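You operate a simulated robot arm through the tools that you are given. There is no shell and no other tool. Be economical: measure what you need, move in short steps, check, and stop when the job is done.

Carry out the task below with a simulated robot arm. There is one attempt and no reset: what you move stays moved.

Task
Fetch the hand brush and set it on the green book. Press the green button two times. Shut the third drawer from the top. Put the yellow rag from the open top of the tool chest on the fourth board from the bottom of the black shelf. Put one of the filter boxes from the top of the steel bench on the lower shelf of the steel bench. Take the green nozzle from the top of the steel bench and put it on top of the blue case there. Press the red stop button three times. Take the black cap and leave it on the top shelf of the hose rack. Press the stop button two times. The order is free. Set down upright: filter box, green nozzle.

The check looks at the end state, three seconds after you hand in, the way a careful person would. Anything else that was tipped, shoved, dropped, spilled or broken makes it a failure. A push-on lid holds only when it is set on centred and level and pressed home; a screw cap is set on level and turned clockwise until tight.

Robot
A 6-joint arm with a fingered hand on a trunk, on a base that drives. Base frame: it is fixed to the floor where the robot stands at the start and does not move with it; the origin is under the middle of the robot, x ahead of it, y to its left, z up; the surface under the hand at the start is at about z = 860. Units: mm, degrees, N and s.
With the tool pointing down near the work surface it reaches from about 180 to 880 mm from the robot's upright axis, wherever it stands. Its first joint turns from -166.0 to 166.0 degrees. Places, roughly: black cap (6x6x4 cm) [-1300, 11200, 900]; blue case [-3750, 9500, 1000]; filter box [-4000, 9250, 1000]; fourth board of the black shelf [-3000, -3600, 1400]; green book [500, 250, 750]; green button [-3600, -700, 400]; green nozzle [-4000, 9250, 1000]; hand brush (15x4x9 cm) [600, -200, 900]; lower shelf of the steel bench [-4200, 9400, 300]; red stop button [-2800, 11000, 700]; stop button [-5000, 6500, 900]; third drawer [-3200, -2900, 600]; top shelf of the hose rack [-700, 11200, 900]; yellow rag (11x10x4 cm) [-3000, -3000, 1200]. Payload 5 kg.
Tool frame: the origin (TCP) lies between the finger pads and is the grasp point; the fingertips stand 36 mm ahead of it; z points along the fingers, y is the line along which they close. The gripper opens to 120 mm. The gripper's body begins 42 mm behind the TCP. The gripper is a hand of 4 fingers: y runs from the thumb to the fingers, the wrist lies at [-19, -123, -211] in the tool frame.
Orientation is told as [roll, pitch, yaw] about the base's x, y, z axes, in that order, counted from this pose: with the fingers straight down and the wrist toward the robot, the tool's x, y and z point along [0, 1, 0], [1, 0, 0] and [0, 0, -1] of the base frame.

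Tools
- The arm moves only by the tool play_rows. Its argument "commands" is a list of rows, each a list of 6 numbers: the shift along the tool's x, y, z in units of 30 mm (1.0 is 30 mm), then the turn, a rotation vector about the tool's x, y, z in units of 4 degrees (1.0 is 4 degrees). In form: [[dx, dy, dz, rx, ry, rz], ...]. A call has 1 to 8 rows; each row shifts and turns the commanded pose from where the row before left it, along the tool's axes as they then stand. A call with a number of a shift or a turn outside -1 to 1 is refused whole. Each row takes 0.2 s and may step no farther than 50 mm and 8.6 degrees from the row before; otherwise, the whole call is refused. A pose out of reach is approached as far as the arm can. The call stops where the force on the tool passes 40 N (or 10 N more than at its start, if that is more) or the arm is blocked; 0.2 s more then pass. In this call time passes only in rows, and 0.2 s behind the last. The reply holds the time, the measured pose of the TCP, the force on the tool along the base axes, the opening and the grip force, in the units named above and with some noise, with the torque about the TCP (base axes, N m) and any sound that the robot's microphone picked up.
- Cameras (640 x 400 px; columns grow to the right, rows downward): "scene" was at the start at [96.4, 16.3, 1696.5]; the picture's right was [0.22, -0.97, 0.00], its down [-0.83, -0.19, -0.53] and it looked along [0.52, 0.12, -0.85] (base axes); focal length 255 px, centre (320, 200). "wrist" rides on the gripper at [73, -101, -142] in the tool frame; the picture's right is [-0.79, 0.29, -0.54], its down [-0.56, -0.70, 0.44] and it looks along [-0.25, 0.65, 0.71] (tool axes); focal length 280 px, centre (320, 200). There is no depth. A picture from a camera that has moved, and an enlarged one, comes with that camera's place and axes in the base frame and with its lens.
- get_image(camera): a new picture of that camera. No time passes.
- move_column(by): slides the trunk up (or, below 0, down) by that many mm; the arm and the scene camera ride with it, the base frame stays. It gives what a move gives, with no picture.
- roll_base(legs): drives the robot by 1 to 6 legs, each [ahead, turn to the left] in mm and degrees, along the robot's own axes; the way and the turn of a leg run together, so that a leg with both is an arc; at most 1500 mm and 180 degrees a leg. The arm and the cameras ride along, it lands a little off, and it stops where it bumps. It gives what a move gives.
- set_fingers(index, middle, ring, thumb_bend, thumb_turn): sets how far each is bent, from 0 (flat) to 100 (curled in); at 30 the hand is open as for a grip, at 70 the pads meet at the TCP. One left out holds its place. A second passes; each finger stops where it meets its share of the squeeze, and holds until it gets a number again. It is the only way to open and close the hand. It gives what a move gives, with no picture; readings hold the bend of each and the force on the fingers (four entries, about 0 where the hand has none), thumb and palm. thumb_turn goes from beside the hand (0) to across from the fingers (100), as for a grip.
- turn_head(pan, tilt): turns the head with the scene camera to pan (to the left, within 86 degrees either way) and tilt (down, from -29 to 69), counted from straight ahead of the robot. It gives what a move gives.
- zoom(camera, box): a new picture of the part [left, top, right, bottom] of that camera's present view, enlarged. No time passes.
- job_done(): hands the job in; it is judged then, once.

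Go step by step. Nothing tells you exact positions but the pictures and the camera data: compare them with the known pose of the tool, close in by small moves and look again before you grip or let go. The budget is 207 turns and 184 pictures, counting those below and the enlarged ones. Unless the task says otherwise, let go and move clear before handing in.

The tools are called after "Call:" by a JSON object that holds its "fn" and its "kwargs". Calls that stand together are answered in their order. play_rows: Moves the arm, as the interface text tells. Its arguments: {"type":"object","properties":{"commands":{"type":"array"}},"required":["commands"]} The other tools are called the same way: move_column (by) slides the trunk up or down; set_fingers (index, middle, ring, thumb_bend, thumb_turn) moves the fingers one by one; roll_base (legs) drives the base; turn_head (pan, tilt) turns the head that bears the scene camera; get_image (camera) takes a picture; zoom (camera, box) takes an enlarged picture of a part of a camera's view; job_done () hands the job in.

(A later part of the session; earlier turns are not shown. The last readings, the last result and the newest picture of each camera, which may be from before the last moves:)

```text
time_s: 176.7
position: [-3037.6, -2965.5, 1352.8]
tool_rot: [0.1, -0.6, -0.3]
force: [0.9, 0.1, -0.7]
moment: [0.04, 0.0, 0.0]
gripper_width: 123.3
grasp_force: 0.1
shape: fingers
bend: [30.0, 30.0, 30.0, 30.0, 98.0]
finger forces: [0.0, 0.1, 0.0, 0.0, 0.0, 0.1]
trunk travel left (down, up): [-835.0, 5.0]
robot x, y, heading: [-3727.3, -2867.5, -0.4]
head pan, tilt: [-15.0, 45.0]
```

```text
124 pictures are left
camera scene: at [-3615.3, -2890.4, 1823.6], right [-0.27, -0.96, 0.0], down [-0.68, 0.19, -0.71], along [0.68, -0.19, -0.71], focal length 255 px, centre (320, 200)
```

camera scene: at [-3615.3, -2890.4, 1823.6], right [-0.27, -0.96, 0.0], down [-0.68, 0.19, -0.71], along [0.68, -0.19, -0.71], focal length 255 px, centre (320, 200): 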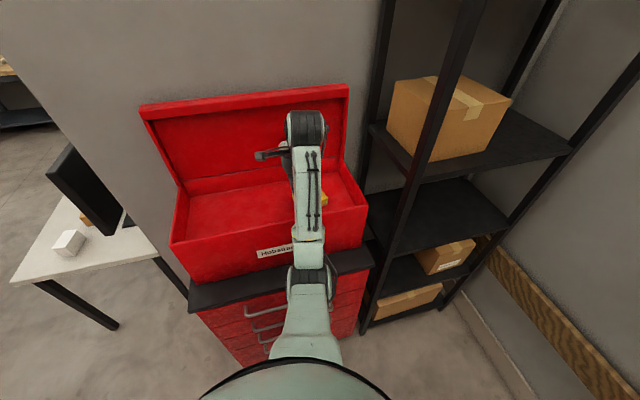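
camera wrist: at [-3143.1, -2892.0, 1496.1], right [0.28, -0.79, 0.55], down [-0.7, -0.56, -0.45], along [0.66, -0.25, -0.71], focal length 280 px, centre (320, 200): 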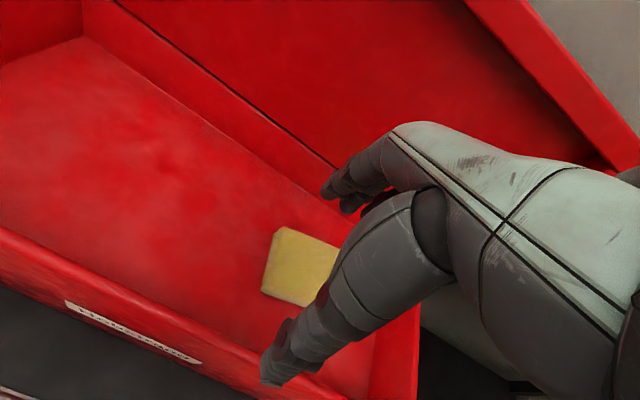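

The rag's centre is about (-2950, -3025), rotated about 10°. I'll turn the hand so that it closes along y, and open it a bit wider.

Call:
{"fn": "play_rows", "kwargs": {"commands": [[0, 0, 0, 0, 0, 1], [0, 0, 0, 0, 0, 1], [0, 0, 0, 0, 0, 1], [0, 0, 0, 0, 0, 1], [0, 0, 0, 0, 0, 1], [0, 0, 0, 0, 0, 1], [0, 0, 0, 0, 0, 1], [0, 0, 0, 0, 0, 1]]}}

Call:
{"fn": "play_rows", "kwargs": {"commands": [[0, 0, 0, 0, 0, 1], [0, 0, 0, 0, 0, 1], [0, 0, 0, 0, 0, 1], [0, 0, 0, 0, 0, 1], [0, 0, 0, 0, 0, 1], [0, 0, 0, 0, 0, 1], [0, 0, 0, 0, 0, 1], [0, 0, 0, 0, 0, 1]]}}

Call:
{"fn": "play_rows", "kwargs": {"commands": [[0, 0, 0, 0, 0, 1], [0, 0, 0, 0, 0, 1], [0, 0, 0, 0, 0, 1], [0, 0, 0, 0, 0, 1]]}}

Call:
{"fn": "get_image", "kwargs": {"camera": "wrist"}}

Call:
{"fn": "get_image", "kwargs": {"camera": "scene"}}

```text
time_s: 178.5
position: [-3029.7, -2966.0, 1346.0]
tool_rot: [0.4, -0.8, -32.3]
force: [0.2, 0.7, -0.3]
moment: [0.0, 0.03, 0.02]
gripper_width: 123.4
grasp_force: 0.0
shape: fingers
bend: [30.0, 30.0, 30.0, 30.0, 98.0]
finger forces: [0.0, 0.0, 0.1, 0.0, 0.0, 0.1]
out of reach, approached as far as the arm can: row 5, 7
trunk travel left (down, up): [-835.0, 5.0]
robot x, y, heading: [-3723.8, -2867.3, -0.2]
head pan, tilt: [-15.0, 45.0]
```

```text
time_s: 180.3
position: [-3003.1, -2975.2, 1321.8]
tool_rot: [0.7, -0.5, -64.1]
force: [0.0, 0.0, 0.0]
moment: [0.04, 0.01, 0.01]
gripper_width: 123.4
grasp_force: 0.1
shape: fingers
bend: [30.0, 30.0, 30.0, 30.0, 98.0]
finger forces: [0.1, 0.0, 0.0, 0.0, 0.0, 0.0]
out of reach, approached as far as the arm can: row 1, 2, 3, 4, 5, 6, 7, 8
trunk travel left (down, up): [-835.0, 5.0]
robot x, y, heading: [-3725.7, -2867.6, -0.5]
head pan, tilt: [-15.0, 45.0]
```

```text
time_s: 181.3
position: [-2977.2, -2986.1, 1303.8]
tool_rot: [0.7, -0.2, -80.2]
force: [0.3, -0.4, 0.2]
moment: [0.03, 0.0, 0.02]
gripper_width: 123.4
grasp_force: 0.0
shape: fingers
bend: [30.0, 30.0, 30.0, 30.0, 98.0]
finger forces: [0.0, 0.0, 0.1, 0.1, 0.0, 0.0]
out of reach, approached as far as the arm can: row 1, 2, 3, 4
trunk travel left (down, up): [-835.0, 5.0]
robot x, y, heading: [-3725.8, -2867.6, -0.6]
head pan, tilt: [-15.0, 45.0]
```

```text
123 pictures are left
camera wrist: at [-2925.3, -2873.4, 1446.9], right [-0.74, -0.42, 0.53], down [-0.66, 0.59, -0.45], along [-0.13, -0.69, -0.71], focal length 280 px, centre (320, 200)
```

wrist: 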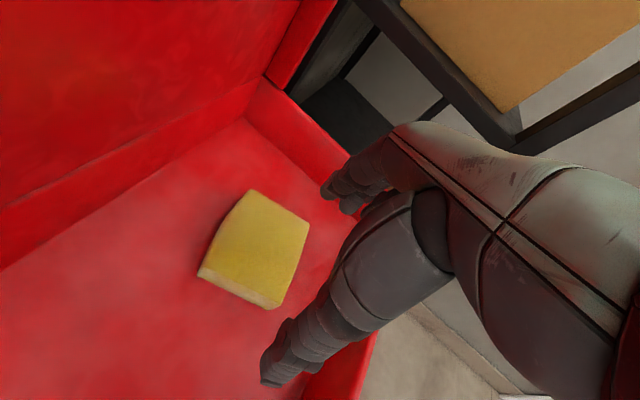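

```text
122 pictures are left
camera scene: at [-3615.3, -2890.2, 1823.6], right [-0.26, -0.96, 0.0], down [-0.68, 0.19, -0.71], along [0.68, -0.19, -0.71], focal length 255 px, centre (320, 200)
```

scene: 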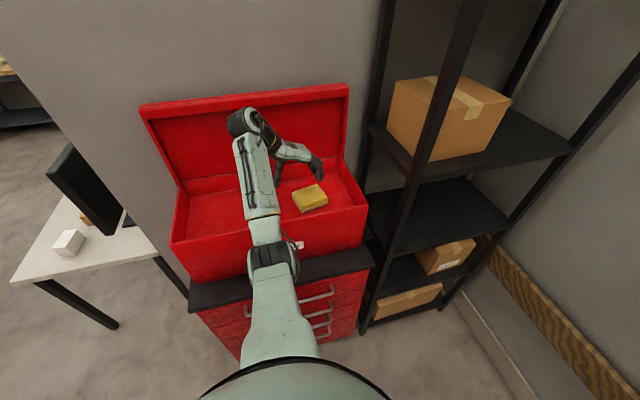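

The rag is clearly visible: centre about (-2952, -3045), top z ≈ 1155, rotated about +14°. Align to it, open wider and come down part way.

Call:
{"fn": "set_fingers", "kwargs": {"index": 15, "middle": 15, "ring": 15, "thumb_bend": 15}}

Call:
{"fn": "play_rows", "kwargs": {"commands": [[0.11, 0.7, 0, 0, 0, -1], [0.11, 0.7, 0.3, 0, 0, 0], [0.11, 0.7, 0.7, 0, 0, 0], [0, 0, 0.7, 0, 0, 0]]}}

Call:
{"fn": "get_image", "kwargs": {"camera": "wrist"}}

Call:
{"fn": "zoom", "kwargs": {"camera": "scene", "box": [220, 100, 380, 260]}}

```text
time_s: 182.3
position: [-2977.3, -2985.0, 1304.8]
tool_rot: [0.7, -0.2, -80.1]
force: [0.2, -0.5, -0.3]
moment: [0.03, -0.02, 0.01]
gripper_width: 163.3
grasp_force: 0.0
shape: fingers
bend: [15.0, 15.0, 15.0, 15.0, 96.0]
finger forces: [0.0, 0.1, 0.0, 0.1, 0.0, 0.0]
trunk travel left (down, up): [-835.0, 5.0]
robot x, y, heading: [-3725.1, -2868.0, -0.4]
head pan, tilt: [-15.0, 45.0]
```

```text
time_s: 183.3
position: [-2955.9, -3043.3, 1254.7]
tool_rot: [0.7, -0.2, -76.2]
force: [0.2, 0.1, -0.6]
moment: [0.01, -0.02, 0.03]
gripper_width: 163.3
grasp_force: 0.0
shape: fingers
bend: [15.0, 15.0, 15.0, 15.0, 96.0]
finger forces: [0.0, 0.0, 0.0, 0.0, 0.0, 0.1]
trunk travel left (down, up): [-835.0, 5.0]
robot x, y, heading: [-3727.0, -2870.9, -0.3]
head pan, tilt: [-15.0, 45.0]
```

```text
121 pictures are left
camera wrist: at [-2912.4, -2927.8, 1397.9], right [-0.7, -0.47, 0.53], down [-0.71, 0.55, -0.45], along [-0.08, -0.69, -0.72], focal length 280 px, centre (320, 200)
```

wrist: 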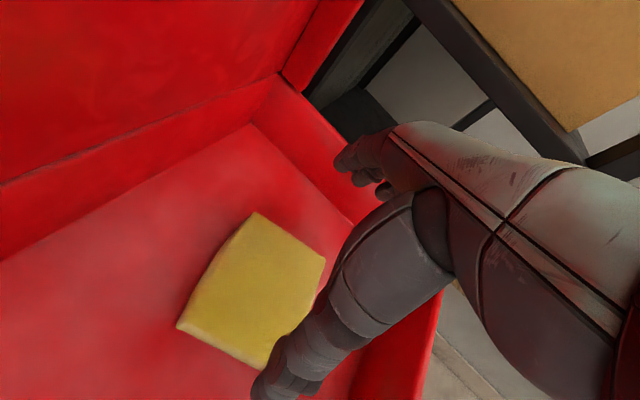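

```text
2.50 times, centred on (300, 180) of scene
camera zoom: at [-3616.3, -2890.0, 1823.7], right [-0.26, -0.96, 0.0], down [-0.68, 0.19, -0.71], along [0.68, -0.19, -0.71], focal length 638 px, centre (370, 250)
```

zoom: 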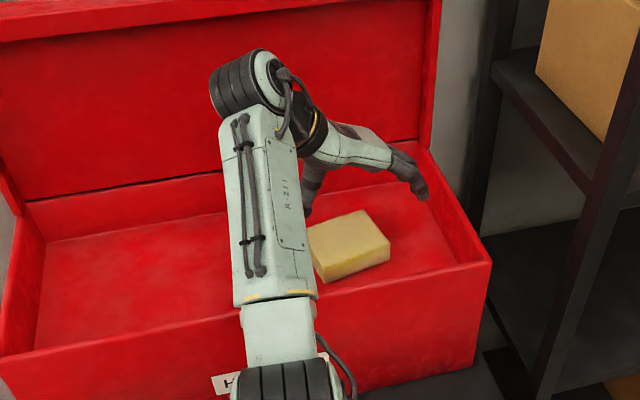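

Small correction, then descend to grip height.

Call:
{"fn": "play_rows", "kwargs": {"commands": [[0.26, -0.07, 0.5, 0, 0, 0], [0, 0, 0.7, 0, 0, 0], [0, 0, 0.7, 0, 0, 0], [0, 0, 0.5, 0, 0, 0]]}}

Call:
{"fn": "get_image", "kwargs": {"camera": "wrist"}}

Call:
{"fn": "zoom", "kwargs": {"camera": "scene", "box": [220, 100, 380, 260]}}

```text
time_s: 184.3
position: [-2946.4, -3039.0, 1181.6]
tool_rot: [0.7, -0.2, -76.1]
force: [0.2, 0.1, 0.8]
moment: [0.01, -0.01, 0.01]
gripper_width: 163.4
grasp_force: 0.0
shape: fingers
bend: [15.0, 15.0, 15.0, 15.0, 96.0]
finger forces: [0.0, 0.0, 0.0, 0.0, 0.0, 0.0]
trunk travel left (down, up): [-835.0, 5.0]
robot x, y, heading: [-3724.6, -2865.7, -0.7]
head pan, tilt: [-15.0, 45.0]
```

```text
119 pictures are left
camera wrist: at [-2902.4, -2924.9, 1324.7], right [-0.7, -0.47, 0.53], down [-0.71, 0.55, -0.45], along [-0.08, -0.69, -0.72], focal length 280 px, centre (320, 200)
```

wrist: 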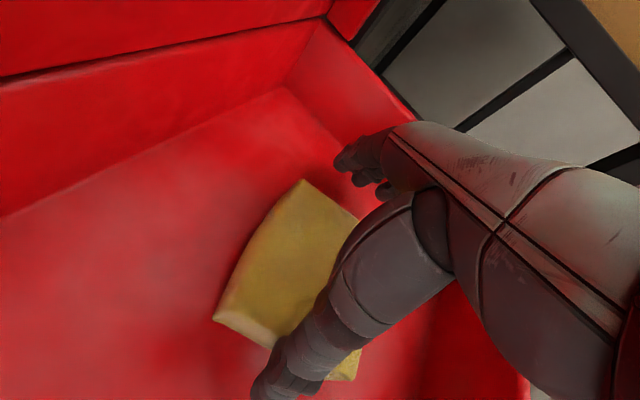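

```text
2.50 times, centred on (300, 180) of scene
camera zoom: at [-3615.5, -2890.1, 1823.6], right [-0.26, -0.96, 0.0], down [-0.68, 0.19, -0.71], along [0.68, -0.19, -0.71], focal length 638 px, centre (370, 250)
```

zoom: 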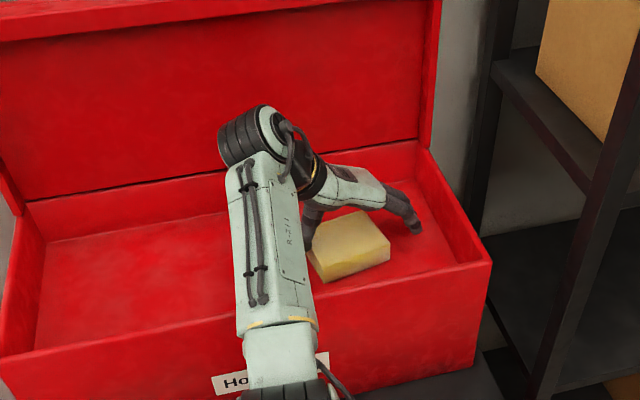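

The fingers straddle the rag. Lower a few mm more and close.

Call:
{"fn": "play_rows", "kwargs": {"commands": [[0.1, -0.15, 0.35, 0, 0, 0]]}}

Call:
{"fn": "set_fingers", "kwargs": {"index": 70, "middle": 70, "ring": 70, "thumb_bend": 70}}

Call:
{"fn": "get_image", "kwargs": {"camera": "wrist"}}

```text
time_s: 184.7
position: [-2945.4, -3035.9, 1169.8]
tool_rot: [0.6, -0.2, -76.2]
force: [0.2, 0.0, 0.5]
moment: [0.04, -0.01, 0.0]
gripper_width: 163.1
grasp_force: 0.0
shape: fingers
bend: [15.0, 15.0, 15.0, 15.0, 96.0]
finger forces: [0.0, 0.0, 0.0, 0.0, 0.0, 0.0]
trunk travel left (down, up): [-835.0, 5.0]
robot x, y, heading: [-3722.7, -2869.8, -0.5]
head pan, tilt: [-15.0, 45.0]
```

```text
time_s: 185.7
position: [-2945.7, -3036.0, 1173.1]
tool_rot: [0.9, -0.3, -76.2]
force: [5.3, -2.2, 19.6]
moment: [-1.58, -0.22, 0.35]
gripper_width: 116.7
grasp_force: 39.7
shape: fingers
bend: [23.0, 33.0, 35.0, 56.0, 100.0]
finger forces: [13.4, 22.9, 12.5, 0.1, 29.2, 0.0]
trunk travel left (down, up): [-835.0, 5.0]
robot x, y, heading: [-3724.6, -2871.4, -0.5]
head pan, tilt: [-15.0, 45.0]
```

```text
117 pictures are left
camera wrist: at [-2903.0, -2919.2, 1317.4], right [-0.71, -0.47, 0.53], down [-0.7, 0.55, -0.46], along [-0.08, -0.7, -0.71], focal length 280 px, centre (320, 200)
```

wrist: 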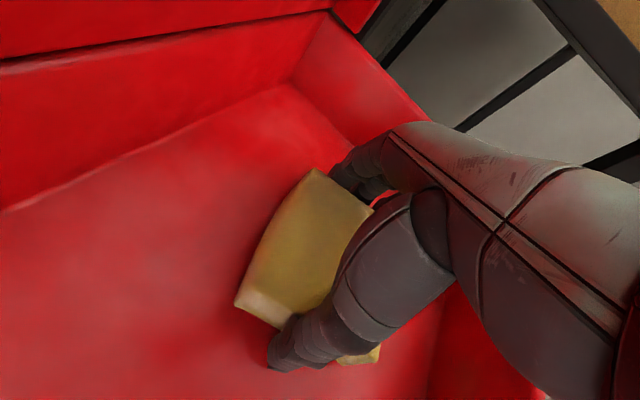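

The rag is gripped across its length. Lift a little to check.

Call:
{"fn": "play_rows", "kwargs": {"commands": [[0, 0, -0.5, 0, 0, 0], [0, 0, -0.7, 0, 0, 0], [0, 0, -0.8, 0, 0, 0]]}}

Call:
{"fn": "get_image", "kwargs": {"camera": "wrist"}}

Call:
{"fn": "zoom", "kwargs": {"camera": "scene", "box": [220, 100, 380, 260]}}

```text
time_s: 186.5
position: [-2945.8, -3035.5, 1230.2]
tool_rot: [0.6, -0.2, -76.2]
force: [-0.3, 0.4, -0.3]
moment: [-0.01, -0.03, -0.03]
gripper_width: 116.4
grasp_force: 28.7
shape: fingers
bend: [23.0, 35.0, 35.0, 57.0, 100.0]
finger forces: [10.9, 7.2, 10.3, 0.0, 29.8, 0.0]
trunk travel left (down, up): [-835.0, 5.0]
robot x, y, heading: [-3722.5, -2868.5, -0.4]
head pan, tilt: [-15.0, 45.0]
```

```text
116 pictures are left
camera wrist: at [-2902.2, -2920.3, 1373.5], right [-0.7, -0.47, 0.53], down [-0.71, 0.55, -0.45], along [-0.08, -0.69, -0.72], focal length 280 px, centre (320, 200)
```

wrist: 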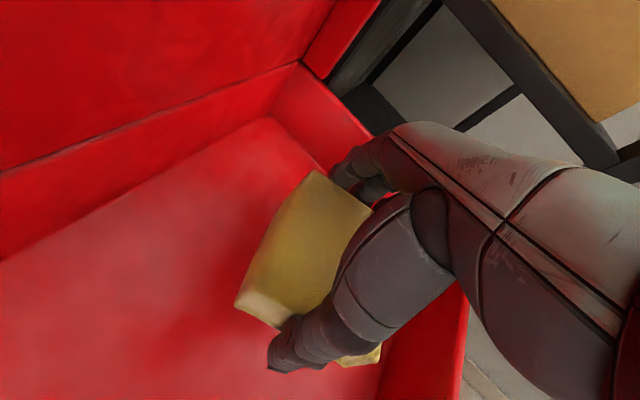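

```text
2.50 times, centred on (300, 180) of scene
camera zoom: at [-3616.5, -2890.0, 1823.6], right [-0.26, -0.96, 0.0], down [-0.68, 0.19, -0.71], along [0.68, -0.19, -0.71], focal length 638 px, centre (370, 250)
```

zoom: 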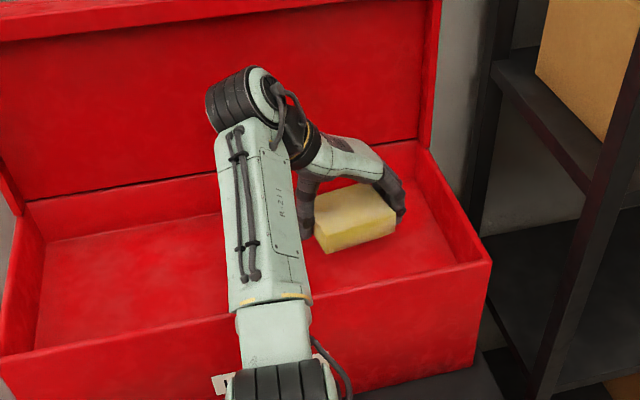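

Held. Raise while turning the hand back toward yaw 0.

Call:
{"fn": "play_rows", "kwargs": {"commands": [[0, 0, -0.8, 0, 0, 0], [0, 0, -0.8, 0, 0, 0], [0, 0, -0.5, 0, 0, -1], [0, 0, -0.3, 0, 0, -1], [0, 0, -0.3, 0, 0, -1], [0, 0, -0.3, 0, 0, -1], [0, 0, -0.3, 0, 0, -1], [0, 0, -0.3, 0, 0, -1]]}}

Call:
{"fn": "play_rows", "kwargs": {"commands": [[0, -0.2, -0.3, 0, 0, -1], [0, -0.2, -0.3, 0, 0, -1], [0, -0.2, -0.3, 0, 0, -1], [0, -0.2, -0.3, 0, 0, -1], [0, -0.2, -0.3, 0, 0, -1], [0, -0.2, -0.3, 0, 0, -1], [0, -0.2, -0.3, 0, 0, -1], [0, -0.2, -0.3, 0, 0, -1]]}}

Call:
{"fn": "get_image", "kwargs": {"camera": "scene"}}

Call:
{"fn": "get_image", "kwargs": {"camera": "wrist"}}

```text
time_s: 188.3
position: [-2947.3, -3035.4, 1339.8]
tool_rot: [0.6, -0.3, -52.2]
force: [-0.6, 0.2, -0.8]
moment: [0.0, 0.0, -0.01]
gripper_width: 116.5
grasp_force: 29.3
shape: fingers
bend: [23.0, 35.0, 35.0, 57.0, 100.0]
finger forces: [10.9, 7.1, 10.2, 0.0, 29.6, 0.1]
trunk travel left (down, up): [-835.0, 5.0]
robot x, y, heading: [-3722.2, -2867.5, -0.2]
head pan, tilt: [-15.0, 45.0]
```

```text
time_s: 190.1
position: [-2984.9, -3006.4, 1410.8]
tool_rot: [0.1, -0.5, -20.1]
force: [0.0, -0.1, 0.4]
moment: [-0.01, 0.0, 0.01]
gripper_width: 116.4
grasp_force: 29.0
shape: fingers
bend: [23.0, 35.0, 35.0, 57.0, 100.0]
finger forces: [10.9, 7.1, 10.3, 0.0, 29.5, 0.0]
trunk travel left (down, up): [-835.0, 5.0]
robot x, y, heading: [-3718.5, -2864.9, -0.3]
head pan, tilt: [-15.0, 45.0]
```

```text
114 pictures are left
camera scene: at [-3616.4, -2890.6, 1823.6], right [-0.26, -0.96, 0.0], down [-0.68, 0.19, -0.71], along [0.68, -0.19, -0.71], focal length 255 px, centre (320, 200)
```

scene: 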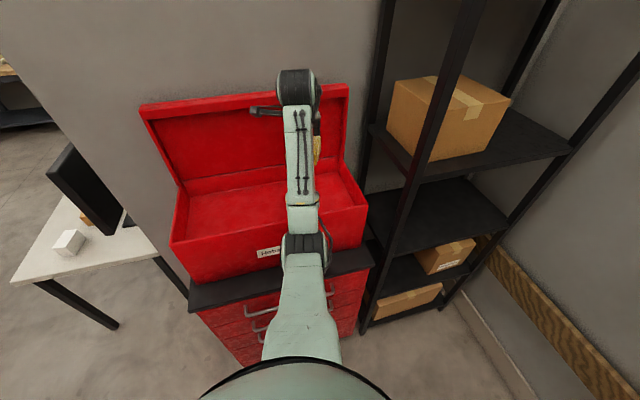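

```text
113 pictures are left
camera wrist: at [-3057.3, -2904.5, 1552.7], right [-0.01, -0.84, 0.54], down [-0.85, -0.28, -0.45], along [0.53, -0.46, -0.71], focal length 280 px, centre (320, 200)
```

wrist: 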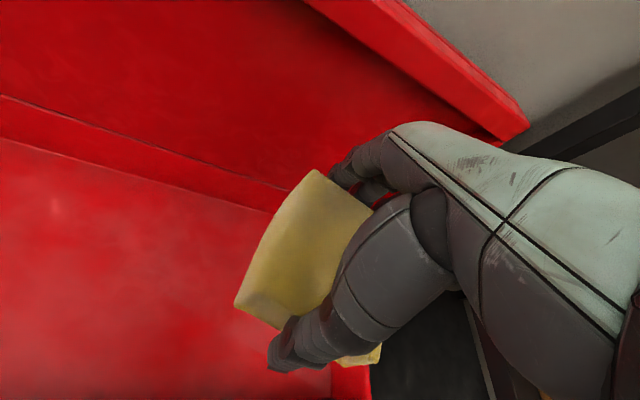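

The rag is well clear. I'll back out of the chest and move over in front of the shelf, keeping the arm pointing away from the wall while turning.

Call:
{"fn": "roll_base", "kwargs": {"legs": [[-560, 0], [0, 90], [-690, 0], [0, -90]]}}

Call:
{"fn": "turn_head", "kwargs": {"pan": 5, "tilt": 20}}

Call:
{"fn": "get_image", "kwargs": {"camera": "scene"}}

Call:
{"fn": "get_image", "kwargs": {"camera": "wrist"}}

```text
time_s: 206.3
position: [-3562.5, -3678.6, 1412.3]
tool_rot: [0.2, -0.6, -19.5]
force: [-0.1, 0.1, -0.5]
moment: [-0.02, 0.0, -0.01]
gripper_width: 115.2
grasp_force: 27.0
shape: fingers
bend: [23.0, 36.0, 36.0, 57.0, 100.0]
finger forces: [10.0, 6.6, 9.6, 0.0, 27.4, 0.0]
trunk travel left (down, up): [-835.0, 5.0]
robot x, y, heading: [-4306.5, -3546.3, 0.2]
head pan, tilt: [-15.0, 45.0]
```

```text
time_s: 207.2
position: [-3563.2, -3678.1, 1410.0]
tool_rot: [0.1, -0.6, -19.6]
force: [-0.2, -0.2, -1.3]
moment: [-0.02, 0.01, 0.01]
gripper_width: 115.1
grasp_force: 26.9
shape: fingers
bend: [23.0, 36.0, 36.0, 57.0, 100.0]
finger forces: [10.0, 6.7, 9.6, 0.0, 27.4, 0.0]
trunk travel left (down, up): [-835.0, 5.0]
robot x, y, heading: [-4304.7, -3550.5, 0.4]
head pan, tilt: [5.0, 20.0]
```

```text
112 pictures are left
camera scene: at [-4181.6, -3540.1, 1862.2], right [0.09, -1.0, 0.0], down [-0.34, -0.03, -0.94], along [0.94, 0.09, -0.34], focal length 255 px, centre (320, 200)
```

scene: 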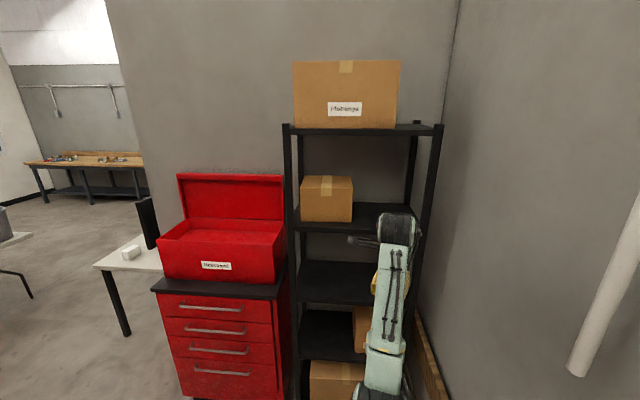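

```text
111 pictures are left
camera wrist: at [-3636.2, -3576.6, 1552.6], right [0.0, -0.84, 0.54], down [-0.84, -0.29, -0.45], along [0.54, -0.46, -0.71], focal length 280 px, centre (320, 200)
```

wrist: 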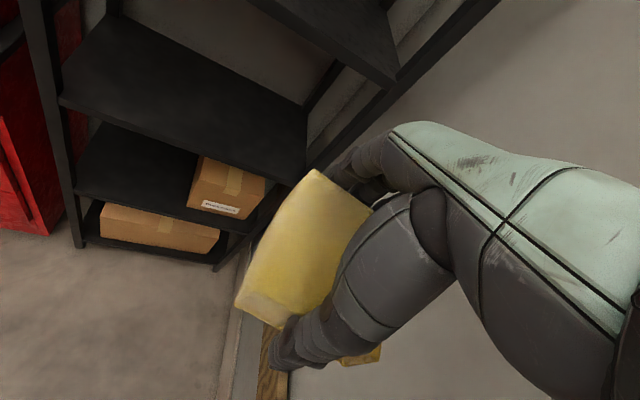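

Call:
{"fn": "zoom", "kwargs": {"camera": "scene", "box": [270, 100, 470, 240]}}

Call:
{"fn": "turn_head", "kwargs": {"pan": 5, "tilt": 30}}

```text
2.86 times, centred on (370, 170) of scene
camera zoom: at [-4181.6, -3540.1, 1862.2], right [0.09, -1.0, 0.0], down [-0.34, -0.03, -0.94], along [0.94, 0.09, -0.34], focal length 730 px, centre (177, 286)
```

zoom: 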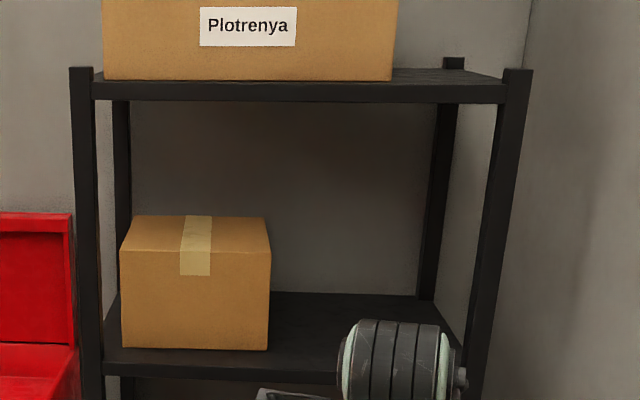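

```text
time_s: 207.9
position: [-3562.8, -3679.2, 1410.2]
tool_rot: [0.1, -0.6, -19.6]
force: [0.2, -0.6, -0.9]
moment: [-0.01, 0.01, 0.01]
gripper_width: 115.2
grasp_force: 26.7
shape: fingers
bend: [23.0, 36.0, 36.0, 57.0, 100.0]
finger forces: [10.1, 6.7, 9.6, 0.0, 27.3, 0.0]
trunk travel left (down, up): [-835.0, 5.0]
robot x, y, heading: [-4303.7, -3548.2, 0.2]
head pan, tilt: [5.0, 30.0]
```

Board 4's top is at about z 1347, its front edge at x ≈ -3118, and the free zone is y -3590…-3890. Raise the hand and shift it toward y -3740 before driving in.

Call:
{"fn": "play_rows", "kwargs": {"commands": [[-0.43, 0.86, -0.55, 0, 0, 0], [-0.43, 0.86, -0.55, 0, 0, 0], [-0.43, 0.86, -0.55, 0, 0, 0]]}}

Call:
{"fn": "roll_base", "kwargs": {"legs": [[280, 0]]}}

Call:
{"fn": "get_image", "kwargs": {"camera": "scene"}}

Call:
{"fn": "get_image", "kwargs": {"camera": "wrist"}}

```text
time_s: 208.7
position: [-3502.2, -3740.4, 1458.5]
tool_rot: [0.3, -0.6, -19.5]
force: [0.3, -0.2, -1.0]
moment: [0.01, -0.03, 0.02]
gripper_width: 114.9
grasp_force: 27.0
shape: fingers
bend: [24.0, 36.0, 36.0, 57.0, 100.0]
finger forces: [10.1, 6.7, 9.7, 0.0, 27.3, 0.0]
trunk travel left (down, up): [-835.0, 5.0]
robot x, y, heading: [-4303.9, -3549.6, 0.3]
head pan, tilt: [5.0, 30.0]
```

```text
time_s: 210.8
position: [-3232.4, -3735.8, 1460.4]
tool_rot: [0.2, -0.6, -19.4]
force: [-0.3, -0.1, 0.2]
moment: [-0.03, -0.04, 0.0]
gripper_width: 115.1
grasp_force: 26.8
shape: fingers
bend: [24.0, 36.0, 36.0, 57.0, 100.0]
finger forces: [10.1, 6.7, 9.6, 0.0, 27.3, 0.0]
trunk travel left (down, up): [-835.0, 5.0]
robot x, y, heading: [-4033.9, -3545.7, 0.4]
head pan, tilt: [5.0, 30.0]
```

```text
109 pictures are left
camera scene: at [-3913.3, -3538.0, 1846.4], right [0.1, -1.0, 0.0], down [-0.5, -0.05, -0.87], along [0.86, 0.08, -0.5], focal length 255 px, centre (320, 200)
```

scene: 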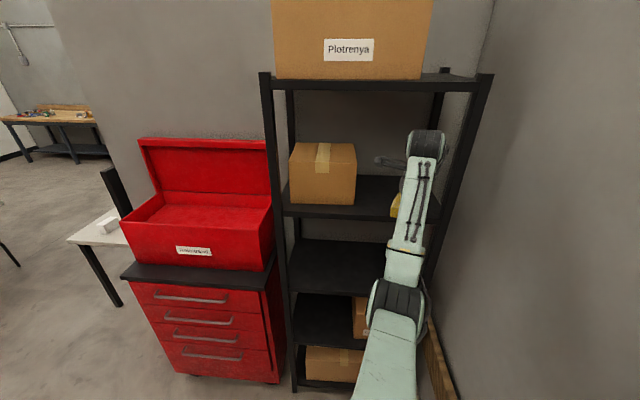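

```text
108 pictures are left
camera wrist: at [-3305.5, -3634.4, 1602.5], right [0.0, -0.84, 0.54], down [-0.84, -0.3, -0.45], along [0.54, -0.45, -0.71], focal length 280 px, centre (320, 200)
```

wrist: 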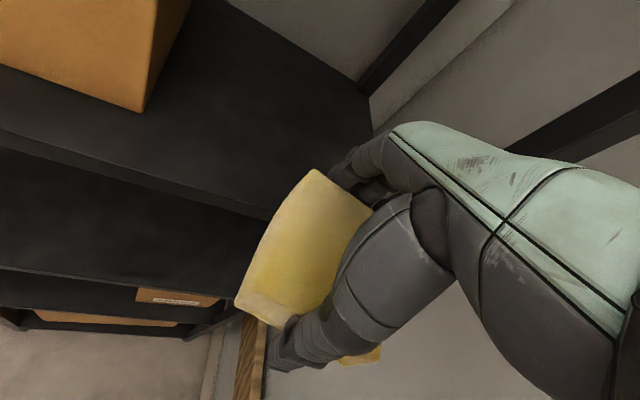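

The entry line is clear. Drive in by 230 mm.

Call:
{"fn": "roll_base", "kwargs": {"legs": [[230, 0]]}}

Call:
{"fn": "get_image", "kwargs": {"camera": "scene"}}

Call:
{"fn": "get_image", "kwargs": {"camera": "wrist"}}

```text
time_s: 212.6
position: [-2999.6, -3730.0, 1459.7]
tool_rot: [0.3, -0.6, -19.2]
force: [-0.7, 0.7, -1.1]
moment: [0.02, -0.04, 0.01]
gripper_width: 115.2
grasp_force: 26.4
shape: fingers
bend: [24.0, 36.0, 36.0, 57.0, 100.0]
finger forces: [10.1, 6.7, 9.7, 0.0, 27.3, 0.0]
trunk travel left (down, up): [-835.0, 5.0]
robot x, y, heading: [-3800.2, -3547.3, 0.9]
head pan, tilt: [5.0, 30.0]
```

```text
107 pictures are left
camera scene: at [-3683.5, -3534.8, 1846.4], right [0.1, -0.99, 0.0], down [-0.5, -0.05, -0.87], along [0.86, 0.09, -0.5], focal length 255 px, centre (320, 200)
```

scene: 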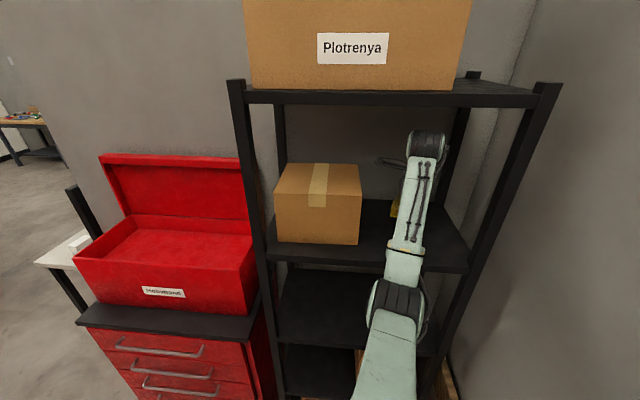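

```text
106 pictures are left
camera wrist: at [-3075.2, -3627.8, 1602.5], right [0.01, -0.84, 0.54], down [-0.84, -0.3, -0.45], along [0.54, -0.45, -0.71], focal length 280 px, centre (320, 200)
```

wrist: 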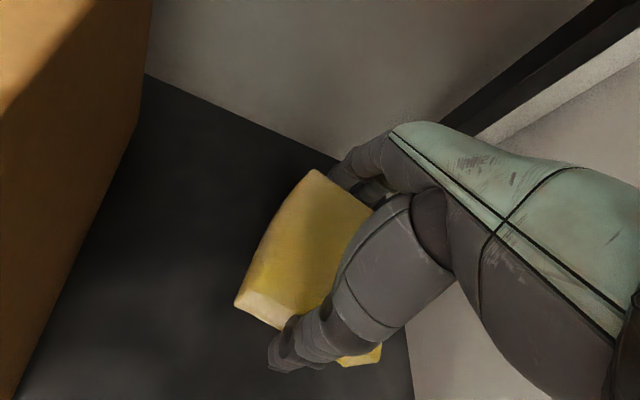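

The rag is over the free part of board 4. Lower it in steps.

Call:
{"fn": "play_rows", "kwargs": {"commands": [[0, 0, 0.6, 0, 0, 0], [0, 0, 0.6, 0, 0, 0], [0, 0, 0.25, 0, 0, 0], [0, 0, 0.25, 0, 0, 0]]}}

Call:
{"fn": "play_rows", "kwargs": {"commands": [[0, 0, 0.15, 0, 0, 0], [0, 0, 0.15, 0, 0, 0]]}}

Call:
{"fn": "get_image", "kwargs": {"camera": "wrist"}}

```text
time_s: 213.6
position: [-2998.1, -3730.2, 1410.5]
tool_rot: [0.3, -0.7, -19.2]
force: [-0.2, -0.1, -0.1]
moment: [0.0, -0.02, 0.0]
gripper_width: 115.3
grasp_force: 26.8
shape: fingers
bend: [24.0, 36.0, 36.0, 57.0, 100.0]
finger forces: [10.1, 6.7, 9.6, 0.1, 27.2, 0.0]
trunk travel left (down, up): [-835.0, 5.0]
robot x, y, heading: [-3795.1, -3546.1, 1.0]
head pan, tilt: [5.0, 30.0]
```

```text
time_s: 214.2
position: [-2998.9, -3729.9, 1400.0]
tool_rot: [0.1, -0.6, -19.1]
force: [0.0, 0.6, -0.5]
moment: [0.04, 0.02, -0.02]
gripper_width: 115.0
grasp_force: 26.7
shape: fingers
bend: [24.0, 36.0, 36.0, 57.0, 100.0]
finger forces: [10.1, 6.7, 9.6, 0.0, 27.3, 0.1]
trunk travel left (down, up): [-835.0, 5.0]
robot x, y, heading: [-3802.3, -3546.0, 1.0]
head pan, tilt: [5.0, 30.0]
```

```text
105 pictures are left
camera wrist: at [-3073.2, -3628.0, 1541.8], right [0.01, -0.84, 0.54], down [-0.84, -0.3, -0.45], along [0.54, -0.45, -0.71], focal length 280 px, centre (320, 200)
```

wrist: 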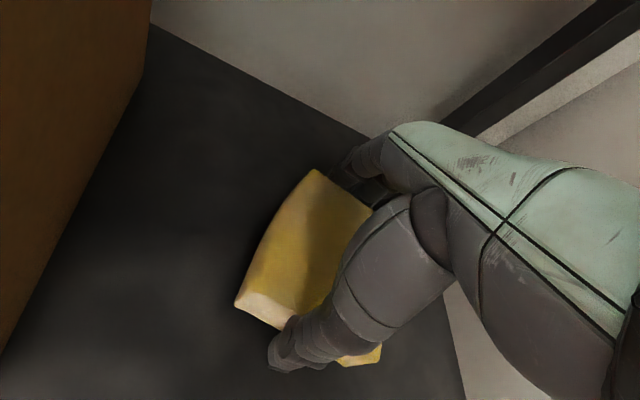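

Call:
{"fn": "play_rows", "kwargs": {"commands": [[0, 0, 0.13, 0, 0, 0], [0, 0, 0.13, 0, 0, 0], [0, 0, 0.13, 0, 0, 0]]}}

```text
time_s: 215.0
position: [-2997.5, -3731.0, 1389.4]
tool_rot: [0.3, -0.7, -19.1]
force: [0.1, 0.9, 0.8]
moment: [0.03, -0.11, -0.01]
gripper_width: 115.0
grasp_force: 26.7
shape: fingers
bend: [23.0, 36.0, 36.0, 57.0, 100.0]
finger forces: [10.6, 6.7, 9.7, 0.0, 27.4, 0.0]
trunk travel left (down, up): [-835.0, 5.0]
robot x, y, heading: [-3800.6, -3545.3, 0.7]
head pan, tilt: [5.0, 30.0]
```

The rag is about touching now. A couple of smaller steps.

Call:
{"fn": "play_rows", "kwargs": {"commands": [[0, 0, 0.1, 0, 0, 0], [0, 0, 0.1, 0, 0, 0]]}}

Call:
{"fn": "get_image", "kwargs": {"camera": "wrist"}}

```text
time_s: 215.6
position: [-2999.3, -3728.5, 1388.2]
tool_rot: [0.3, -1.3, -19.1]
force: [3.1, -1.1, 20.7]
moment: [-0.57, -1.43, -0.04]
gripper_width: 115.0
grasp_force: 34.5
shape: fingers
bend: [23.0, 34.0, 35.0, 58.0, 100.0]
finger forces: [12.9, 19.9, 11.8, 0.1, 25.5, 0.0]
trunk travel left (down, up): [-835.0, 5.0]
robot x, y, heading: [-3801.1, -3544.6, 0.7]
head pan, tilt: [5.0, 30.0]
```

```text
104 pictures are left
camera wrist: at [-3075.8, -3627.9, 1528.5], right [0.0, -0.84, 0.54], down [-0.83, -0.3, -0.46], along [0.55, -0.45, -0.7], focal length 280 px, centre (320, 200)
```

wrist: 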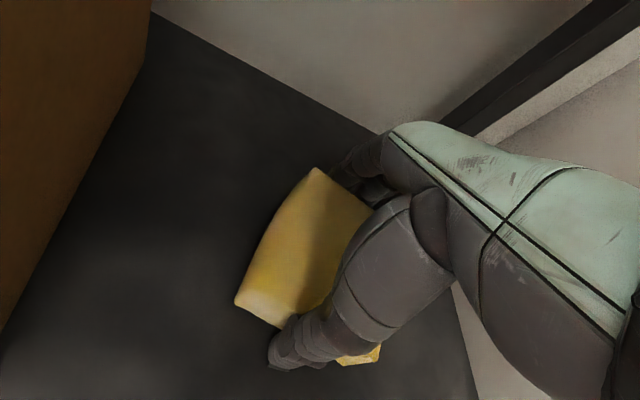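

Contact on the board, same reading as at pickup. Release and lift off.

Call:
{"fn": "set_fingers", "kwargs": {"index": 15, "middle": 15, "ring": 15, "thumb_bend": 15}}

Call:
{"fn": "play_rows", "kwargs": {"commands": [[0, 0, -0.6, 0, 0, 0], [0, 0, -0.8, 0, 0, 0], [0, 0, -0.8, 0, 0, 0]]}}

Call:
{"fn": "get_image", "kwargs": {"camera": "wrist"}}

```text
time_s: 216.6
position: [-2998.8, -3729.7, 1378.1]
tool_rot: [0.2, -0.2, -19.0]
force: [0.1, -0.8, 0.7]
moment: [0.0, 0.05, 0.04]
gripper_width: 163.1
grasp_force: 0.2
shape: fingers
bend: [15.0, 15.0, 15.0, 15.0, 97.0]
finger forces: [0.1, 0.1, 0.0, 0.0, 0.5, 0.0]
trunk travel left (down, up): [-835.0, 5.0]
robot x, y, heading: [-3804.9, -3546.6, 0.7]
head pan, tilt: [5.0, 30.0]
```

```text
time_s: 217.4
position: [-2999.2, -3729.0, 1448.2]
tool_rot: [0.3, -0.5, -19.2]
force: [0.1, 0.3, 0.6]
moment: [-0.04, 0.0, 0.07]
gripper_width: 163.1
grasp_force: 0.1
shape: fingers
bend: [15.0, 15.0, 15.0, 15.0, 96.0]
finger forces: [0.1, 0.0, 0.0, 0.0, 0.0, 0.0]
trunk travel left (down, up): [-835.0, 5.0]
robot x, y, heading: [-3802.9, -3546.8, 0.7]
head pan, tilt: [5.0, 30.0]
```

```text
103 pictures are left
camera wrist: at [-3074.5, -3627.4, 1590.3], right [0.01, -0.84, 0.54], down [-0.84, -0.3, -0.45], along [0.54, -0.45, -0.71], focal length 280 px, centre (320, 200)
```

wrist: 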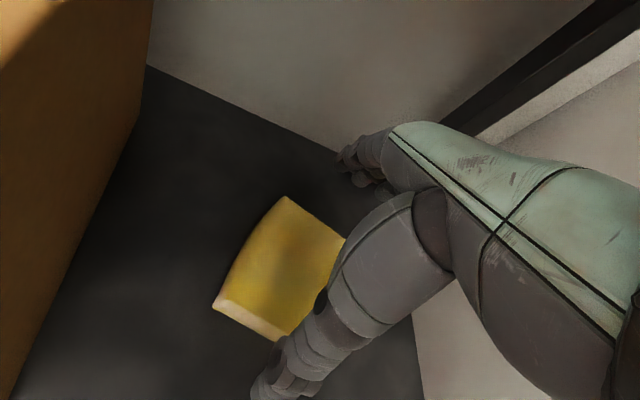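

The rag is on board 4. Back straight out, retract the arm, then head north.

Call:
{"fn": "roll_base", "kwargs": {"legs": [[-580, 0]]}}

Call:
{"fn": "play_rows", "kwargs": {"commands": [[0, -0.8, 0.7, 0, 0, -0.95], [0, -0.8, 0.7, 0, 0, -0.95], [0, -0.8, 0.7, 0, 0, -0.95], [0, -0.8, 0.7, 0, 0, -0.95], [0, -0.8, 0.7, 0, 0, -0.95], [0, -1, 0.7, 0, 0, 0], [0, -1, 0.7, 0, 0, 0], [0, -1, 0.7, 0, 0, 0]]}}

Call:
{"fn": "set_fingers", "kwargs": {"index": 30, "middle": 30, "ring": 30, "thumb_bend": 30}}

Call:
{"fn": "get_image", "kwargs": {"camera": "scene"}}

```text
time_s: 221.0
position: [-3579.9, -3739.8, 1448.4]
tool_rot: [0.1, -0.5, -19.5]
force: [-0.2, 1.0, -0.5]
moment: [0.02, -0.01, -0.02]
gripper_width: 163.7
grasp_force: 0.1
shape: fingers
bend: [15.0, 15.0, 15.0, 15.0, 96.0]
finger forces: [0.1, 0.0, 0.0, 0.0, 0.0, 0.0]
trunk travel left (down, up): [-835.0, 5.0]
robot x, y, heading: [-4383.1, -3552.9, 0.5]
head pan, tilt: [5.0, 30.0]
```

```text
time_s: 222.8
position: [-3785.5, -3714.7, 1280.5]
tool_rot: [0.1, -0.8, -0.5]
force: [0.0, 0.0, -0.2]
moment: [-0.03, -0.01, 0.01]
gripper_width: 163.4
grasp_force: 0.0
shape: fingers
bend: [15.0, 15.0, 15.0, 15.0, 96.0]
finger forces: [0.0, 0.0, 0.1, 0.0, 0.0, 0.0]
trunk travel left (down, up): [-835.0, 5.0]
robot x, y, heading: [-4382.8, -3553.6, 0.3]
head pan, tilt: [5.0, 30.0]
```

```text
time_s: 223.8
position: [-3785.2, -3714.3, 1278.1]
tool_rot: [0.0, -0.8, -0.5]
force: [0.2, -0.2, -0.4]
moment: [0.01, 0.01, 0.01]
gripper_width: 124.0
grasp_force: 0.0
shape: fingers
bend: [30.0, 30.0, 30.0, 30.0, 97.0]
finger forces: [0.0, 0.0, 0.0, 0.0, 0.1, 0.0]
trunk travel left (down, up): [-835.0, 5.0]
robot x, y, heading: [-4382.7, -3552.9, 0.8]
head pan, tilt: [5.0, 30.0]
```

```text
102 pictures are left
camera scene: at [-4262.3, -3541.8, 1846.3], right [0.09, -1.0, 0.0], down [-0.5, -0.05, -0.87], along [0.86, 0.08, -0.5], focal length 255 px, centre (320, 200)
```

scene: 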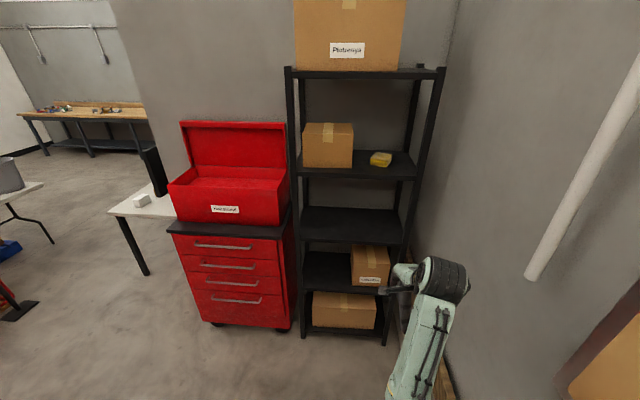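

Rag confirmed on the fourth board. Driving north along the truck.

Call:
{"fn": "roll_base", "kwargs": {"legs": [[0, 89.5], [1500, 0], [1500, 0], [1500, 0], [1500, 0]]}}

Call:
{"fn": "turn_head", "kwargs": {"pan": 15, "tilt": 15}}

Call:
{"fn": "get_image", "kwargs": {"camera": "scene"}}

```text
time_s: 252.5
position: [-4501.9, 1561.5, 1283.6]
tool_rot: [-1.9, -1.0, 92.5]
force: [-1.6, 0.3, -0.4]
moment: [-0.03, 0.04, 0.03]
gripper_width: 123.8
grasp_force: 0.1
shape: fingers
bend: [30.0, 30.0, 30.0, 30.0, 97.0]
finger forces: [0.0, 0.1, 0.0, 0.1, 0.0, 0.0]
trunk travel left (down, up): [-835.0, 5.0]
robot x, y, heading: [-4573.0, 962.9, 96.5]
head pan, tilt: [5.0, 30.0]
stopped in leg 5: the robot was blocked; the commanded pose is now the measured one
```

```text
time_s: 253.3
position: [-4500.0, 1561.5, 1283.7]
tool_rot: [-2.0, -1.1, 92.3]
force: [-0.7, 0.0, -1.0]
moment: [0.0, 0.03, 0.01]
gripper_width: 123.7
grasp_force: 0.0
shape: fingers
bend: [30.0, 30.0, 30.0, 30.0, 97.0]
finger forces: [0.0, 0.0, 0.0, 0.1, 0.0, 0.1]
trunk travel left (down, up): [-835.0, 5.0]
robot x, y, heading: [-4572.0, 968.0, 96.3]
head pan, tilt: [15.0, 15.0]
```

```text
101 pictures are left
camera scene: at [-4583.5, 1084.9, 1872.4], right [0.93, 0.37, -0.01], down [0.08, -0.24, -0.97], along [-0.36, 0.9, -0.26], focal length 255 px, centre (320, 200)
```

scene: 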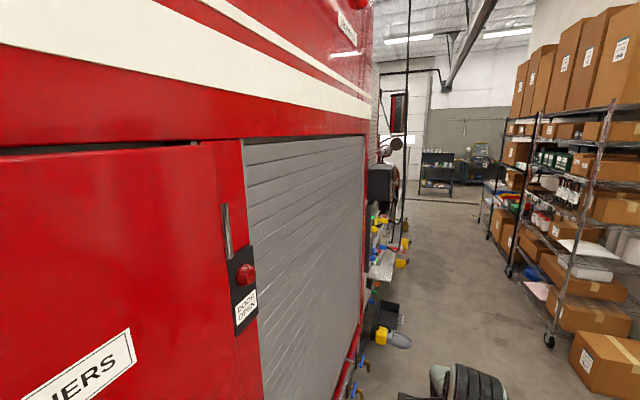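

The robot drifted left and touched the truck side. I'll look at what it's against before backing away.

Call:
{"fn": "turn_head", "kwargs": {"pan": 60, "tilt": 60}}

Call:
{"fn": "get_image", "kwargs": {"camera": "scene"}}

Call:
{"fn": "turn_head", "kwargs": {"pan": 10, "tilt": 55}}

Call:
{"fn": "get_image", "kwargs": {"camera": "scene"}}

```text
time_s: 254.4
position: [-4500.9, 1560.8, 1282.8]
tool_rot: [-2.1, -1.1, 92.4]
force: [0.0, -0.5, 0.1]
moment: [0.0, -0.03, -0.04]
gripper_width: 123.8
grasp_force: 0.1
shape: fingers
bend: [30.0, 30.0, 30.0, 30.0, 97.0]
finger forces: [0.0, 0.0, 0.0, 0.0, 0.1, 0.0]
trunk travel left (down, up): [-835.0, 5.0]
robot x, y, heading: [-4571.5, 965.9, 96.6]
head pan, tilt: [60.0, 60.0]
```

```text
100 pictures are left
camera scene: at [-4616.9, 1024.2, 1806.0], right [0.4, 0.92, -0.01], down [0.79, -0.34, -0.51], along [-0.47, 0.2, -0.86], focal length 255 px, centre (320, 200)
```

scene: 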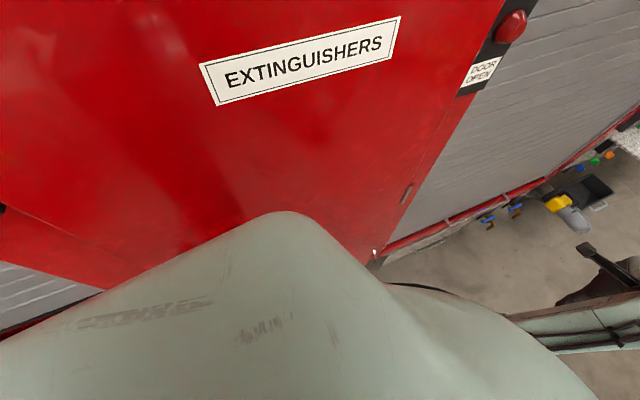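

```text
time_s: 255.6
position: [-4499.4, 1560.9, 1283.3]
tool_rot: [-2.0, -1.1, 92.4]
force: [-0.4, -1.2, 0.0]
moment: [-0.03, 0.02, -0.01]
gripper_width: 123.6
grasp_force: 0.1
shape: fingers
bend: [30.0, 30.0, 30.0, 30.0, 97.0]
finger forces: [0.0, 0.0, 0.0, 0.0, 0.1, 0.1]
trunk travel left (down, up): [-835.0, 5.0]
robot x, y, heading: [-4571.6, 962.1, 96.4]
head pan, tilt: [10.0, 55.0]
```

```text
99 pictures are left
camera scene: at [-4582.1, 1066.0, 1811.1], right [0.96, 0.29, -0.01], down [0.23, -0.79, -0.57], along [-0.17, 0.55, -0.82], focal length 255 px, centre (320, 200)
```

scene: 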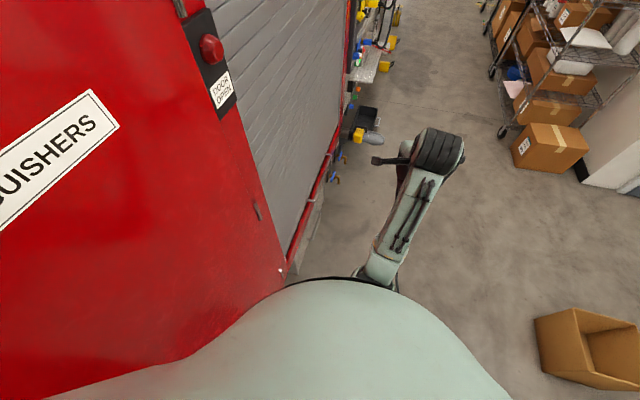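

It is resting lightly against the truck's flank. Reverse gently away, then steer out to the right.

Call:
{"fn": "roll_base", "kwargs": {"legs": [[-300, 0]]}}

Call:
{"fn": "roll_base", "kwargs": {"legs": [[0, -35], [600, 0]]}}

Call:
{"fn": "turn_head", "kwargs": {"pan": 80, "tilt": 30}}

Call:
{"fn": "get_image", "kwargs": {"camera": "scene"}}

```text
time_s: 256.3
position: [-4511.8, 1558.6, 1283.8]
tool_rot: [-2.7, -1.2, 92.4]
force: [0.5, -0.1, 0.2]
moment: [0.01, 0.07, -0.02]
gripper_width: 123.9
grasp_force: 0.0
shape: fingers
bend: [30.0, 30.0, 30.0, 30.0, 98.0]
finger forces: [0.0, 0.2, 0.0, 0.1, 0.1, 0.0]
trunk travel left (down, up): [-835.0, 5.0]
robot x, y, heading: [-4566.3, 962.6, 96.5]
head pan, tilt: [10.0, 55.0]
stopped in leg 1: the robot was blocked; the commanded pose is now the measured one
```

```text
time_s: 257.0
position: [-4516.9, 1556.2, 1284.7]
tool_rot: [-3.0, -1.5, 92.3]
force: [-0.2, -0.3, -0.9]
moment: [0.02, 0.0, -0.02]
gripper_width: 123.5
grasp_force: 0.0
shape: fingers
bend: [30.0, 30.0, 30.0, 30.0, 98.0]
finger forces: [0.0, 0.0, 0.1, 0.1, 0.0, 0.0]
trunk travel left (down, up): [-835.0, 5.0]
robot x, y, heading: [-4562.8, 962.9, 96.0]
head pan, tilt: [10.0, 55.0]
stopped in leg 1: the robot was blocked; the commanded pose is now the measured one
```

```text
time_s: 258.4
position: [-4516.2, 1558.9, 1283.2]
tool_rot: [-3.1, -1.7, 92.1]
force: [0.3, -0.3, 0.4]
moment: [0.01, 0.04, 0.03]
gripper_width: 124.0
grasp_force: 0.0
shape: fingers
bend: [30.0, 30.0, 30.0, 30.0, 98.0]
finger forces: [0.1, 0.1, 0.0, 0.1, 0.0, 0.1]
trunk travel left (down, up): [-835.0, 5.0]
robot x, y, heading: [-4568.4, 962.3, 96.5]
head pan, tilt: [80.0, 30.0]
```

```text
98 pictures are left
camera scene: at [-4662.3, 999.8, 1846.2], right [0.07, 1.0, 0.0], down [0.5, -0.03, -0.87], along [-0.86, 0.06, -0.5], focal length 255 px, centre (320, 200)
```

scene: 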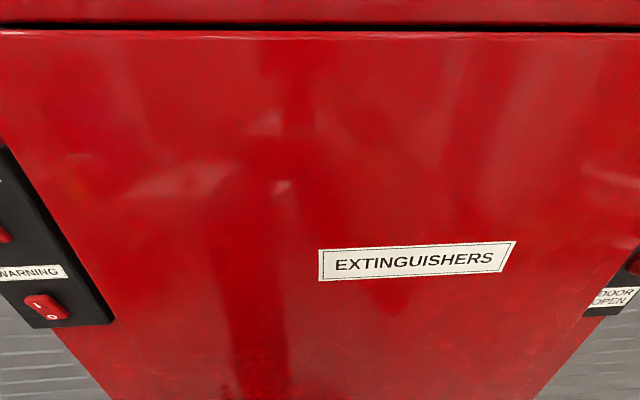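

Call:
{"fn": "roll_base", "kwargs": {"legs": [[-100, 0]]}}

Call:
{"fn": "turn_head", "kwargs": {"pan": 86, "tilt": 69}}

Call:
{"fn": "get_image", "kwargs": {"camera": "scene"}}

```text
time_s: 259.6
position: [-4506.4, 1458.1, 1283.8]
tool_rot: [-3.1, -1.7, 92.1]
force: [0.0, 0.3, 0.2]
moment: [0.04, 0.0, 0.02]
gripper_width: 123.7
grasp_force: 0.0
shape: fingers
bend: [30.0, 30.0, 30.0, 30.0, 98.0]
finger forces: [0.0, 0.0, 0.0, 0.0, 0.0, 0.1]
trunk travel left (down, up): [-835.0, 5.0]
robot x, y, heading: [-4557.7, 863.1, 96.6]
head pan, tilt: [80.0, 30.0]
```

```text
time_s: 260.7
position: [-4506.2, 1456.9, 1282.7]
tool_rot: [-3.0, -1.6, 92.1]
force: [-0.7, 0.3, 0.3]
moment: [0.01, -0.02, -0.02]
gripper_width: 123.6
grasp_force: 0.1
shape: fingers
bend: [30.0, 30.0, 30.0, 30.0, 98.0]
finger forces: [0.0, 0.1, 0.0, 0.0, 0.0, 0.0]
trunk travel left (down, up): [-835.0, 5.0]
robot x, y, heading: [-4554.9, 861.8, 96.4]
head pan, tilt: [85.9, 68.8]
```

```text
97 pictures are left
camera scene: at [-4617.8, 890.9, 1794.8], right [-0.04, 1.0, 0.0], down [0.93, 0.04, -0.36], along [-0.36, -0.02, -0.93], focal length 255 px, centre (320, 200)
```

scene: 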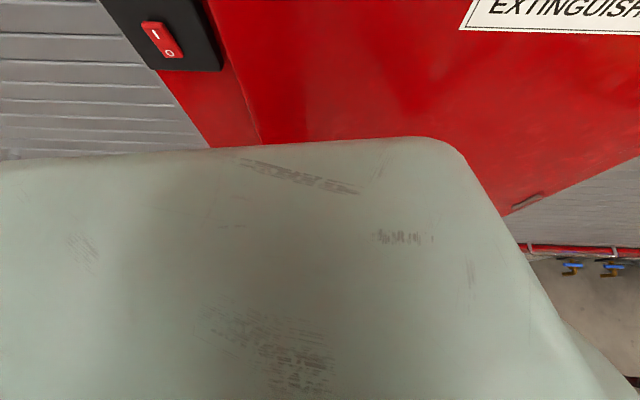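

It moves freely now. Reverse further, then steer right.

Call:
{"fn": "roll_base", "kwargs": {"legs": [[-500, 0]]}}

Call:
{"fn": "turn_head", "kwargs": {"pan": 60, "tilt": 25}}

Call:
{"fn": "get_image", "kwargs": {"camera": "scene"}}

```text
time_s: 263.9
position: [-4446.5, 948.8, 1283.7]
tool_rot: [-3.0, -1.5, 91.6]
force: [-0.7, -0.6, -1.0]
moment: [-0.01, 0.03, -0.01]
gripper_width: 123.3
grasp_force: 0.1
shape: fingers
bend: [30.0, 30.0, 30.0, 30.0, 98.0]
finger forces: [0.1, 0.2, 0.1, 0.1, 0.0, 0.1]
trunk travel left (down, up): [-835.0, 5.0]
robot x, y, heading: [-4503.0, 354.9, 95.9]
head pan, tilt: [85.9, 68.8]
```

```text
time_s: 265.1
position: [-4445.8, 947.4, 1284.0]
tool_rot: [-3.1, -1.6, 91.5]
force: [-1.0, 0.0, 0.0]
moment: [-0.02, -0.04, -0.05]
gripper_width: 123.9
grasp_force: 0.1
shape: fingers
bend: [30.0, 30.0, 30.0, 30.0, 98.0]
finger forces: [0.0, 0.0, 0.0, 0.0, 0.1, 0.0]
trunk travel left (down, up): [-835.0, 5.0]
robot x, y, heading: [-4499.3, 357.2, 96.2]
head pan, tilt: [60.0, 25.0]
```

```text
96 pictures are left
camera scene: at [-4590.3, 422.5, 1854.1], right [0.41, 0.91, 0.0], down [0.39, -0.17, -0.91], along [-0.83, 0.37, -0.42], focal length 255 px, centre (320, 200)
```

scene: 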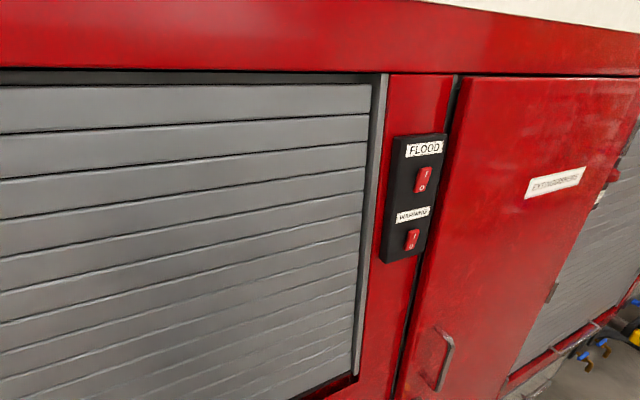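

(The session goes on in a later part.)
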